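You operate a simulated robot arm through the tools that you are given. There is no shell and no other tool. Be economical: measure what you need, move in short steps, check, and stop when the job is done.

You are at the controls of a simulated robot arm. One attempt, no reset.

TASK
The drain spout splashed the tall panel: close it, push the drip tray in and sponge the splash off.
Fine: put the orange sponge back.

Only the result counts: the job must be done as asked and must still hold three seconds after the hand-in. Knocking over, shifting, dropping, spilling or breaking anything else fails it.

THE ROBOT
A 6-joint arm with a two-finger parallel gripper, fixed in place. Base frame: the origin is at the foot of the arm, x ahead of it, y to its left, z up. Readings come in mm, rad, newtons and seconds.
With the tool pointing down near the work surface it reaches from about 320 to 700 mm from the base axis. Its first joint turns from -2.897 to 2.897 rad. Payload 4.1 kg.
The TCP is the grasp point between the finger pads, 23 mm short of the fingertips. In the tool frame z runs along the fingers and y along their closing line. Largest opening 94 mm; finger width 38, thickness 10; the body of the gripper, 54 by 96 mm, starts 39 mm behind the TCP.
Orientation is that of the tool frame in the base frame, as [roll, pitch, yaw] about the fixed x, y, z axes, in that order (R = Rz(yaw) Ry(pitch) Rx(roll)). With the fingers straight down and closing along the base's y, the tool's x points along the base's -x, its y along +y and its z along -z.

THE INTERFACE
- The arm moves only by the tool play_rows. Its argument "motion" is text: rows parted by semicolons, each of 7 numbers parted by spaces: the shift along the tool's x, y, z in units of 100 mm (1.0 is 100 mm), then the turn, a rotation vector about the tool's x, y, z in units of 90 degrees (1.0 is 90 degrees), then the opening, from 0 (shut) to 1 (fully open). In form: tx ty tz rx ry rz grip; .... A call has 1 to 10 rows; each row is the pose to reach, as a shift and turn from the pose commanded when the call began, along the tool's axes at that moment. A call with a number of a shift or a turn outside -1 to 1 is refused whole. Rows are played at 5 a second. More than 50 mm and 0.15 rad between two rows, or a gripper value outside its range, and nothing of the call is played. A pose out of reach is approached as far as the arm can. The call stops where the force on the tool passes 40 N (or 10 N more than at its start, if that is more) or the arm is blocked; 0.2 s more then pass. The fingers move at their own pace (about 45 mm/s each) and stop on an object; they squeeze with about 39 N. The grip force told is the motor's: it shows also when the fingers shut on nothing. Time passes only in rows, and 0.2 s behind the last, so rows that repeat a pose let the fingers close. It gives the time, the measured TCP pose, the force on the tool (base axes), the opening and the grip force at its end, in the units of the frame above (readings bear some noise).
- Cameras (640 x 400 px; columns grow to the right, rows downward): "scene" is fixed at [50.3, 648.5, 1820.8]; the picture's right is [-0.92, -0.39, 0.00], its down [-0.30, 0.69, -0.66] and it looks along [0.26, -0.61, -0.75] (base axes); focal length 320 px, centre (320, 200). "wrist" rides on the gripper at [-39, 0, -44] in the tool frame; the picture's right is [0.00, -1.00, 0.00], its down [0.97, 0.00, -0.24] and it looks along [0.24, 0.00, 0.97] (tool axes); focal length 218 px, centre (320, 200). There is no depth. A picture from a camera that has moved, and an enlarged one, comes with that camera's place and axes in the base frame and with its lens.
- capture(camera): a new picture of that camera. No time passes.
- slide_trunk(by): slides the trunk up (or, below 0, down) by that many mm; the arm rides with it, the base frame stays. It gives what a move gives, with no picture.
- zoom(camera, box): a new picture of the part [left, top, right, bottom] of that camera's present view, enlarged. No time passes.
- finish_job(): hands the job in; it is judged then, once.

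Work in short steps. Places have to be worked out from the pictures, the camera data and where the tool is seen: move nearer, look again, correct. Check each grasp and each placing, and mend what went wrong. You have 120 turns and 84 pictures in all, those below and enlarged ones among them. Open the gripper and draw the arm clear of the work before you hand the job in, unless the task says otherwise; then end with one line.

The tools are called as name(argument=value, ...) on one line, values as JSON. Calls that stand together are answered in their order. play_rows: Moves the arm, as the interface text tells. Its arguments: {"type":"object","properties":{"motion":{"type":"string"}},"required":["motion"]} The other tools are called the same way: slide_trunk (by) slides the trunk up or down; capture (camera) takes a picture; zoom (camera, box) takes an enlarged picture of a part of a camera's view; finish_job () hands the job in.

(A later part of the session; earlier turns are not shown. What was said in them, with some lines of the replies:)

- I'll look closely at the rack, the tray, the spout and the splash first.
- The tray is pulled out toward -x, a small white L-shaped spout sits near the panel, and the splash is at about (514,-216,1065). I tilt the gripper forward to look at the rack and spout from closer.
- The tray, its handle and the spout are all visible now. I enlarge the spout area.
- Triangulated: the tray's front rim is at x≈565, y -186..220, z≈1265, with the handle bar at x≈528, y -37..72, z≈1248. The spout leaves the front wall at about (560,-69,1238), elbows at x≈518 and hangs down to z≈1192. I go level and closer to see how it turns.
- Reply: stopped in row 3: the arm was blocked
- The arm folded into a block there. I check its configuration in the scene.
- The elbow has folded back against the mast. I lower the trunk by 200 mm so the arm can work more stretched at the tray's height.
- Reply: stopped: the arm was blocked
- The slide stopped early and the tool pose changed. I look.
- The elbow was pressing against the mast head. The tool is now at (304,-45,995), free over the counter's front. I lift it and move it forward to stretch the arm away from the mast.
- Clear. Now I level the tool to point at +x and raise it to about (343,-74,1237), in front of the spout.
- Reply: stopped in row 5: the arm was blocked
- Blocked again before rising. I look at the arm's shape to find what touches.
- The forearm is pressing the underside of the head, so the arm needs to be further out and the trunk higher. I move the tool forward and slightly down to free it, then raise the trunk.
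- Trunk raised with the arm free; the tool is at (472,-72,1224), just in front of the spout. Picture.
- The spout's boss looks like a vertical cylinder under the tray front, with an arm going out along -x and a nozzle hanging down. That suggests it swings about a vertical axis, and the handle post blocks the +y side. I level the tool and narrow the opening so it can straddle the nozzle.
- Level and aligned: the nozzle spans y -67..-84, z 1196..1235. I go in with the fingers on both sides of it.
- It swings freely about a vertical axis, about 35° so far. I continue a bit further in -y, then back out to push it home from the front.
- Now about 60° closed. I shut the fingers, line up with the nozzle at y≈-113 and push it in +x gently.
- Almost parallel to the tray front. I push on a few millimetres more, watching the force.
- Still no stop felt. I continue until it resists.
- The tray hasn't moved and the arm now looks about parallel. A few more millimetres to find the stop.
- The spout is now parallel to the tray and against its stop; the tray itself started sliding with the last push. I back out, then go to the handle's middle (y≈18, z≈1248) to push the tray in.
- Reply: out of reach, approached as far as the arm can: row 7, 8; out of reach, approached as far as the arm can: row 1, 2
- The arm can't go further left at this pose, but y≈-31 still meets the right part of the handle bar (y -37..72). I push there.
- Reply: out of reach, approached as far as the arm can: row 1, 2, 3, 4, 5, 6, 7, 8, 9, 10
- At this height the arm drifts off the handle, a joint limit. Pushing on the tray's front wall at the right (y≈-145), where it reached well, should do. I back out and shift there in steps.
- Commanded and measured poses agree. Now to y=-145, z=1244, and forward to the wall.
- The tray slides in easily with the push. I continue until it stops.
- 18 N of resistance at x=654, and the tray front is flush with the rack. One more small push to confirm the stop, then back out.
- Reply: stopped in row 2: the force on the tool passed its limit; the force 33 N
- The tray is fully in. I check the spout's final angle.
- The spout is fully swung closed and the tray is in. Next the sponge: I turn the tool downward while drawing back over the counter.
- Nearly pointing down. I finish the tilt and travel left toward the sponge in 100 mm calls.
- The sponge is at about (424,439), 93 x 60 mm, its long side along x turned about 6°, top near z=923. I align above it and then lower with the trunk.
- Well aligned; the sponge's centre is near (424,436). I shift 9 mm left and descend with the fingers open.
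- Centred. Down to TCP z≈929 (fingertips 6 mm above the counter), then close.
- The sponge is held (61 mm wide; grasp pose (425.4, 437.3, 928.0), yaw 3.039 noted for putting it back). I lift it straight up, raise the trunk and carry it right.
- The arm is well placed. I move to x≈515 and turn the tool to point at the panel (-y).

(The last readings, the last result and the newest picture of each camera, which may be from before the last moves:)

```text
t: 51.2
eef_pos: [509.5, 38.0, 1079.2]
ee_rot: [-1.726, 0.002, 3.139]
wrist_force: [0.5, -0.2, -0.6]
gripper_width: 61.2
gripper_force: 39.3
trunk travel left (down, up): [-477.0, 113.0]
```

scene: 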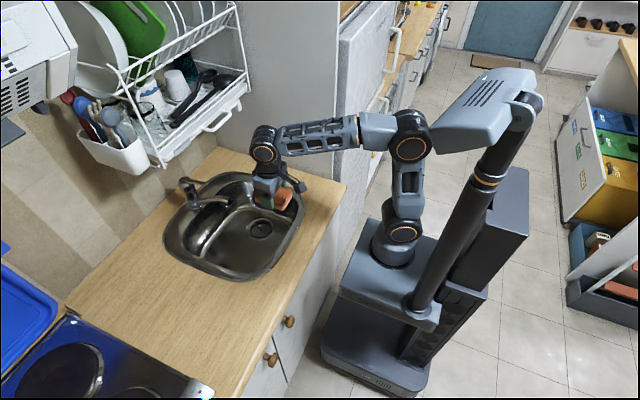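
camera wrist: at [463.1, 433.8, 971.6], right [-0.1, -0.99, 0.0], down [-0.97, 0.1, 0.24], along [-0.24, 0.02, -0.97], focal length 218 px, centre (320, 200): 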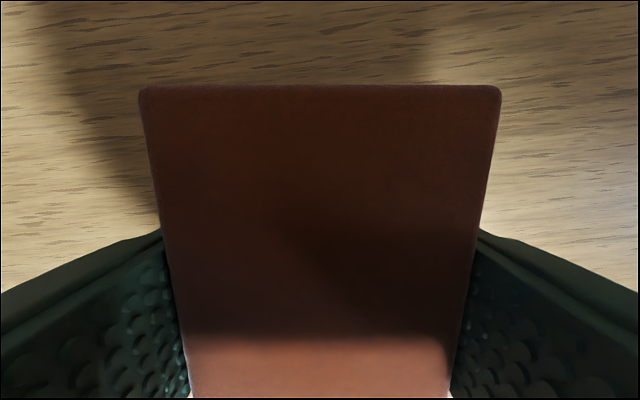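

Almost level. I finish the turn and approach to y≈-62, then look.

play_rows(motion="0 -0.05 0.33 0.05 0 0 0.3; 0 -0.1 0.66 0.099 0 0 0.3; 0 -0.15 0.99 0.099 0 0 0.3; 0 -0.15 0.99 0.099 0 0 0.3")

capture(camera="wrist")

capture(camera="scene")

```text
t: 52.2
eef_pos: [509.9, -63.8, 1077.3]
ee_rot: [-1.572, 0.002, 3.14]
wrist_force: [-0.2, 0.2, 0.1]
gripper_width: 61.2
gripper_force: 38.5
trunk travel left (down, up): [-477.0, 113.0]
```

```text
47 pictures are left
camera wrist: at [549.1, -18.7, 1077.6], right [0.0, 0.0, 1.0], down [-0.97, 0.24, 0.0], along [-0.24, -0.97, 0.0], focal length 218 px, centre (320, 200)
```

wrist: 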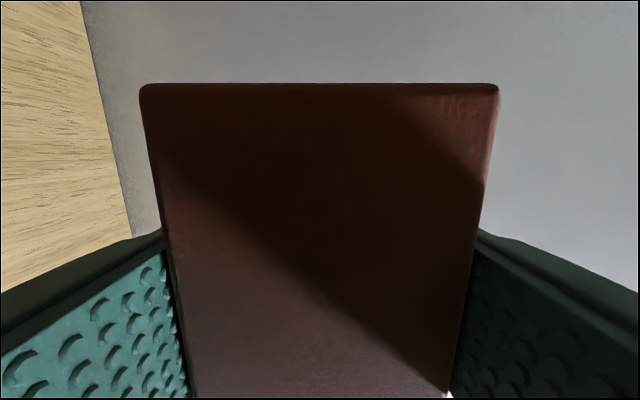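

```text
46 pictures are left
```

scene: 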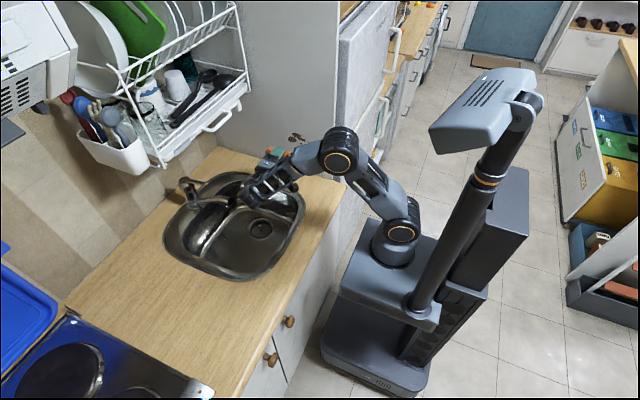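

Pointing squarely at the panel (plane near y≈-213). I centre on z=1060 and approach to just short of contact.

play_rows(motion="0 0.08 0.35 0 0 0 0.3; 0 0.17 0.7 0 0 0 0.3; 0 0.17 1 0 0 0 0.3; 0 0.17 1 0 0 0 0.3")

play_rows(motion="0 0 0.08 0 0 0 0.3; 0 0 0.13 0 0 0 0.3; 0 0 0.16 0 0 0 0.3; 0 0 0.19 0 0 0 0.3; 0 0 0.19 0 0 0 0.3")

```text
t: 53.2
eef_pos: [509.1, -164.7, 1058.4]
ee_rot: [-1.573, 0.002, -3.142]
wrist_force: [0.0, -0.4, -0.4]
gripper_width: 61.2
gripper_force: 39.5
trunk travel left (down, up): [-477.0, 113.0]
```

```text
t: 54.4
eef_pos: [509.8, -179.7, 1059.2]
ee_rot: [-1.573, 0.003, 3.142]
wrist_force: [0.0, 0.1, -0.2]
gripper_width: 61.1
gripper_force: 38.5
trunk travel left (down, up): [-477.0, 113.0]
```

No contact yet at y≈-180. A few more small steps.

play_rows(motion="0 0 0.03 0 0 0 0.3; 0 0 0.06 0 0 0 0.3; 0 0 0.06 0 0 0 0.3")

zoom(camera="scene", box=[220, 100, 380, 200])

```text
t: 55.2
eef_pos: [509.6, -184.7, 1060.4]
ee_rot: [-1.57, 0.0, -3.14]
wrist_force: [-3.2, 22.6, -5.9]
gripper_width: 61.2
gripper_force: 39.0
trunk travel left (down, up): [-477.0, 113.0]
```

```text
4.00 times, centred on (300, 150) of scene
camera zoom: at [50.3, 648.5, 1820.8], right [-0.92, -0.39, 0.0], down [-0.3, 0.69, -0.66], along [0.26, -0.61, -0.75], focal length 1282 px, centre (400, 400)
```

zoom: 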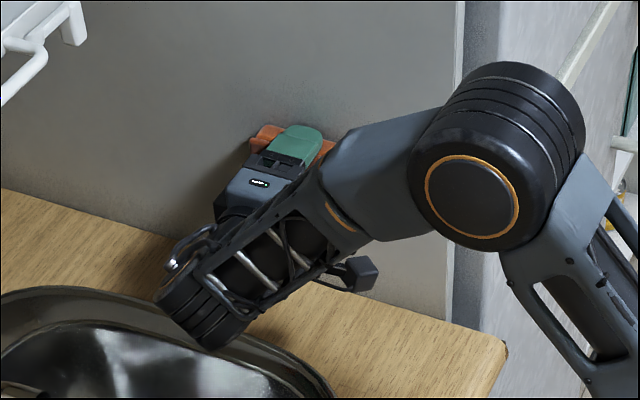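

Contact with 22 N. I ease slightly and wipe in strokes along x.

play_rows(motion="0.1 0 -0.01 0 0 0 0.3; 0.2 0 -0.01 0 0 0 0.3; 0.3 0 -0.01 0 0 0 0.3; 0.15 0 -0.01 0 0 0 0.3; 0 0 -0.01 0 0 0 0.3; -0.15 0 -0.01 0 0 0 0.3; -0.3 0 -0.01 0 0 0 0.3; -0.15 0 -0.01 0 0 0 0.3; 0 0 -0.01 0 0 0 0.3; 0 0 -0.01 0 0 0 0.3")

```text
t: 57.4
eef_pos: [507.0, -182.5, 1061.1]
ee_rot: [-1.571, 0.003, 3.139]
wrist_force: [4.2, 9.3, 0.8]
gripper_width: 61.3
gripper_force: 38.8
trunk travel left (down, up): [-477.0, 113.0]
```

Wiping with about 9 N. Now strokes in the upper and lower bands.

play_rows(motion="0 -0.12 0.005 0 0 0 0.3; 0 -0.25 0.005 0 0 0 0.3; 0.15 -0.25 0.005 0 0 0 0.3; 0.3 -0.25 0.005 0 0 0 0.3; 0.15 -0.25 0.005 0 0 0 0.3; 0 -0.25 0.005 0 0 0 0.3; -0.15 -0.25 0.005 0 0 0 0.3; -0.3 -0.25 0.005 0 0 0 0.3; -0.15 -0.25 0.005 0 0 0 0.3; 0 -0.25 0.005 0 0 0 0.3")

play_rows(motion="0 0.15 0 0 0 0 0.3; 0 0.3 0 0 0 0 0.3; 0 0.5 0 0 0 0 0.3; 0.15 0.5 0 0 0 0 0.3; 0.3 0.5 0 0 0 0 0.3; 0.1 0.5 0 0 0 0 0.3; -0.1 0.5 0 0 0 0 0.3; -0.3 0.5 0 0 0 0 0.3; -0.15 0.5 0 0 0 0 0.3; 0 0.5 0 0 0 0 0.3")

play_rows(motion="0.15 -0.12 0 0 0 0 0.3; 0.3 -0.25 0 0 0 0 0.3; 0.1 -0.25 0 0 0 0 0.3; -0.1 -0.25 0 0 0 0 0.3; -0.3 -0.25 0 0 0 0 0.3; -0.1 -0.25 0 0 0 0 0.3; 0 -0.25 0 0 0 0 0.3; 0 -0.25 -0.2 0 0 0 0.3; 0 -0.25 -0.6 0 0 0 0.3; 0 -0.25 -1 0 0 0 0.3")

zoom(camera="scene", box=[220, 100, 380, 200])

```text
t: 59.6
eef_pos: [509.8, -183.7, 1088.1]
ee_rot: [-1.57, 0.003, -3.14]
wrist_force: [7.9, 24.8, 1.2]
gripper_width: 61.1
gripper_force: 39.5
trunk travel left (down, up): [-477.0, 113.0]
```

```text
t: 61.8
eef_pos: [506.5, -183.5, 1037.7]
ee_rot: [-1.571, 0.002, 3.142]
wrist_force: [4.3, 15.1, 0.7]
gripper_width: 61.2
gripper_force: 38.4
trunk travel left (down, up): [-477.0, 113.0]
```

```text
t: 64.0
eef_pos: [509.2, -86.9, 1059.7]
ee_rot: [-1.571, 0.0, -3.142]
wrist_force: [0.1, 0.0, 0.1]
gripper_width: 61.1
gripper_force: 39.2
trunk travel left (down, up): [-477.0, 113.0]
```

```text
4.00 times, centred on (300, 150) of scene
camera zoom: at [50.3, 648.5, 1820.8], right [-0.92, -0.39, 0.0], down [-0.3, 0.69, -0.66], along [0.26, -0.61, -0.75], focal length 1282 px, centre (400, 400)
```

zoom: 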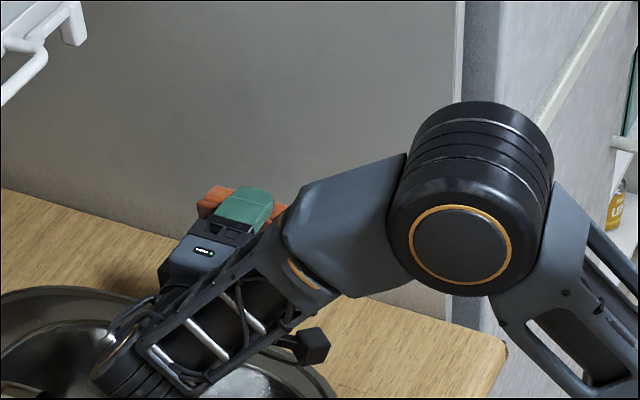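

The splash area looks clean. I draw back and turn the tool down again, then look at the whole panel.

play_rows(motion="0 0 -0.33 0 0 0 0.3; 0 -0.05 -0.66 0 0 0 0.3; 0 -0.1 -0.98 -0.05 0 0 0.3; 0 -0.15 -0.98 -0.14 0 0 0.3; 0 -0.2 -0.98 -0.23 0 0 0.3; 0 -0.25 -0.98 -0.32 0 0 0.3; 0 -0.3 -0.98 -0.41 0 0 0.3; 0 -0.35 -0.98 -0.5 0 0 0.3; 0 -0.4 -0.98 -0.59 0 0 0.3; 0 -0.45 -0.98 -0.68 0 0 0.3")

zoom(camera="scene", box=[220, 80, 380, 180])

```text
t: 66.2
eef_pos: [509.2, 11.5, 1107.0]
ee_rot: [-2.641, 0.002, -3.141]
wrist_force: [-0.9, 0.1, 0.2]
gripper_width: 61.3
gripper_force: 39.0
trunk travel left (down, up): [-477.0, 113.0]
```

```text
4.00 times, centred on (300, 130) of scene
camera zoom: at [50.3, 648.5, 1820.8], right [-0.92, -0.39, 0.0], down [-0.3, 0.69, -0.66], along [0.26, -0.61, -0.75], focal length 1282 px, centre (400, 480)
```

zoom: 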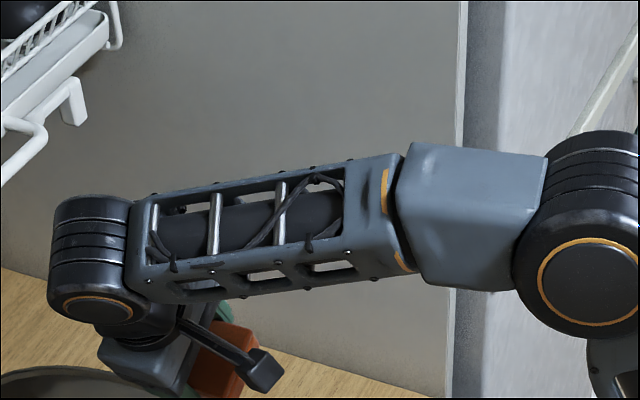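

The arm hides the spot for now. I continue turning down and moving back the way I came.

play_rows(motion="0.2 0.13 -0.17 -0.08 0 0 0.3; 0.4 0.27 -0.33 -0.16 0 0 0.3; 0.6 0.4 -0.5 -0.24 0 0 0.3; 0.8 0.54 -0.67 -0.318 0 0 0.3; 0.95 0.67 -0.83 -0.318 0 0 0.3; 0.95 0.67 -0.83 -0.318 0 0 0.3")

play_rows(motion="0 0.33 0 0 0 0 0.3; 0 0.66 0 0 0 0 0.3; 0 1 0 0 0 0 0.3")

play_rows(motion="0 0.33 0 0 0 0 0.3; 0 0.66 0 0 0 0 0.3; 0 1 0 0 0 0 0.3; 0 1 0 0 0 0 0.3")

capture(camera="scene")

zoom(camera="scene", box=[230, 90, 350, 165])

```text
t: 67.6
eef_pos: [414.8, 112.6, 1145.8]
ee_rot: [-3.141, 0.002, -3.141]
wrist_force: [0.3, 0.7, -1.1]
gripper_width: 61.0
gripper_force: 38.9
trunk travel left (down, up): [-477.0, 113.0]
```

```text
t: 68.4
eef_pos: [416.5, 212.4, 1147.5]
ee_rot: [-3.14, 0.002, 3.14]
wrist_force: [-0.4, 0.6, 0.4]
gripper_width: 60.9
gripper_force: 39.1
trunk travel left (down, up): [-477.0, 113.0]
```

```text
t: 69.4
eef_pos: [413.2, 311.1, 1146.2]
ee_rot: [-3.14, 0.001, 3.139]
wrist_force: [0.0, 0.6, -0.3]
gripper_width: 61.1
gripper_force: 38.4
trunk travel left (down, up): [-477.0, 113.0]
```

```text
42 pictures are left
```

scene: 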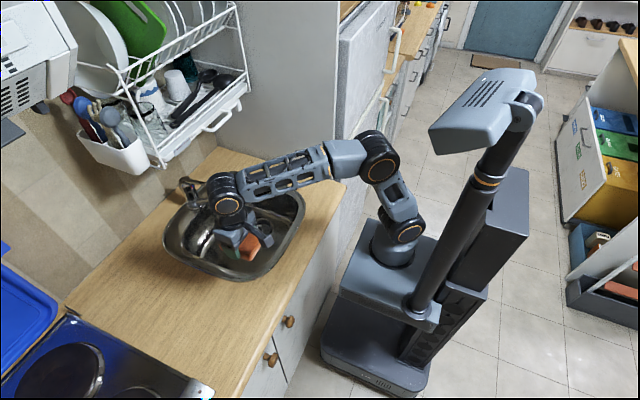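

```text
5.33 times, centred on (290, 128) of scene
camera zoom: at [50.3, 648.5, 1820.8], right [-0.92, -0.39, 0.0], down [-0.3, 0.69, -0.66], along [0.26, -0.61, -0.75], focal length 1709 px, centre (480, 587)
```

zoom: 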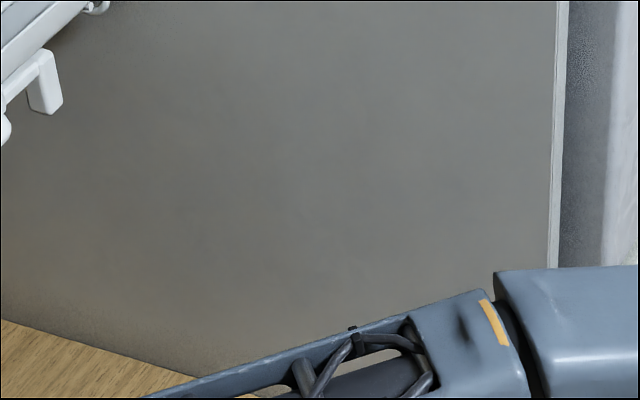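

The panel is clean. Now the sponge goes back: I move over its original place with its original turn.

play_rows(motion="-0.04 0.33 0 0 0 0.03 0.3; -0.08 0.66 0 0 0 0.065 0.3; -0.12 1 0 0 0 0.065 0.3; -0.12 1 0 0 0 0.065 0.3")

slide_trunk(by=-120)

```text
t: 70.4
eef_pos: [425.6, 412.3, 1144.9]
ee_rot: [-3.14, 0.002, 3.039]
wrist_force: [-0.2, -1.1, -0.5]
gripper_width: 61.1
gripper_force: 38.6
trunk travel left (down, up): [-477.0, 113.0]
```

```text
t: 71.9
eef_pos: [425.0, 412.0, 1025.9]
ee_rot: [-3.14, -0.001, 3.038]
wrist_force: [0.9, -0.2, 0.4]
gripper_width: 61.2
gripper_force: 39.2
trunk travel left (down, up): [-357.0, 233.0]
```

Now the last 25 mm left and down to just above the counter.

play_rows(motion="0.026 0.252 0 0 0 0 0.3; 0.026 0.252 0.3 0 0 0 0.3; 0.026 0.252 0.6 0 0 0 0.3; 0.026 0.252 0.85 0 0 0 0.3; 0.026 0.252 0.93 0 0 0 0.3; 0.026 0.252 0.96 0 0 0 0.3; 0.026 0.252 0.975 0 0 0 0.3; 0.026 0.252 0.975 0 0 0 0.3")

```text
t: 73.7
eef_pos: [425.7, 436.7, 926.4]
ee_rot: [-3.142, 0.002, 3.039]
wrist_force: [0.3, 0.5, 4.0]
gripper_width: 61.0
gripper_force: 39.1
trunk travel left (down, up): [-357.0, 233.0]
```

Light contact (4 N) at the original spot. I open the fingers and rise.

play_rows(motion="0 0 0 0 0 0 0.7; 0 0 0 0 0 0 1; 0 0 0 0 0 0 1; 0 0 0 0 0 0 1; 0 0 -0.2 0 0 0 1; 0 0 -0.6 0 0 0 1; 0 0 -1 0 0 0 1; 0 0 -1 0 0 0 1")

slide_trunk(by=120)

capture(camera="wrist")

capture(camera="scene")

```text
t: 75.5
eef_pos: [423.4, 436.1, 1028.6]
ee_rot: [-3.139, 0.001, 3.039]
wrist_force: [-0.4, -0.1, 0.9]
gripper_width: 94.1
gripper_force: 0.0
trunk travel left (down, up): [-357.0, 233.0]
```

```text
t: 77.0
eef_pos: [422.5, 436.3, 1147.7]
ee_rot: [-3.14, 0.003, 3.037]
wrist_force: [-0.5, -0.2, 0.3]
gripper_width: 94.0
gripper_force: 0.0
trunk travel left (down, up): [-477.0, 113.0]
```

```text
40 pictures are left
camera wrist: at [461.0, 431.9, 1191.8], right [-0.1, -0.99, 0.0], down [-0.97, 0.1, 0.24], along [-0.24, 0.02, -0.97], focal length 218 px, centre (320, 200)
```

wrist: 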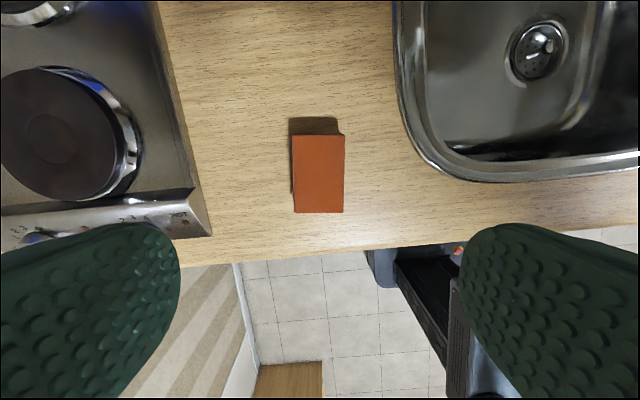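

```text
39 pictures are left
```

scene: 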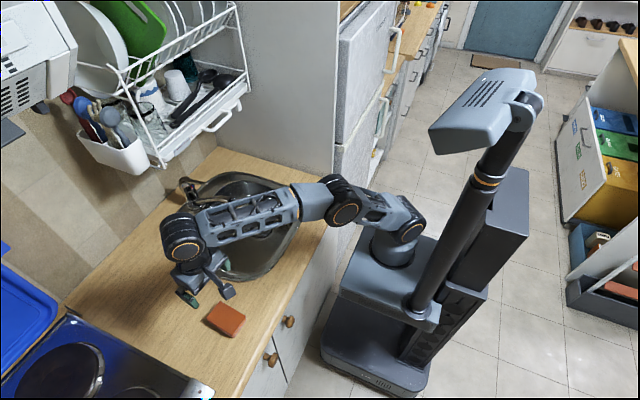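

The sponge is back in its original place. A last check of tray, spout and panel.

zoom(camera="scene", box=[130, 60, 340, 190])

```text
3.05 times, centred on (235, 125) of scene
camera zoom: at [50.3, 648.5, 1820.8], right [-0.92, -0.39, 0.0], down [-0.3, 0.69, -0.66], along [0.26, -0.61, -0.75], focal length 976 px, centre (579, 429)
```

zoom: 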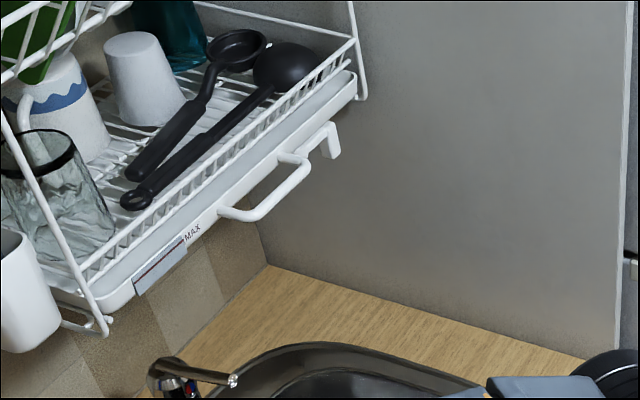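

Spout closed, tray in, panel clean, sponge back, gripper open and clear. I hand in.

finish_job()

```text
The job is handed in.
```

I closed the drain spout, pushed the drip tray in until it stopped, sponged the splash off the tall panel and put the orange sponge back where it was. The final pictures show all four, and I handed the job in with the gripper open and the arm clear.
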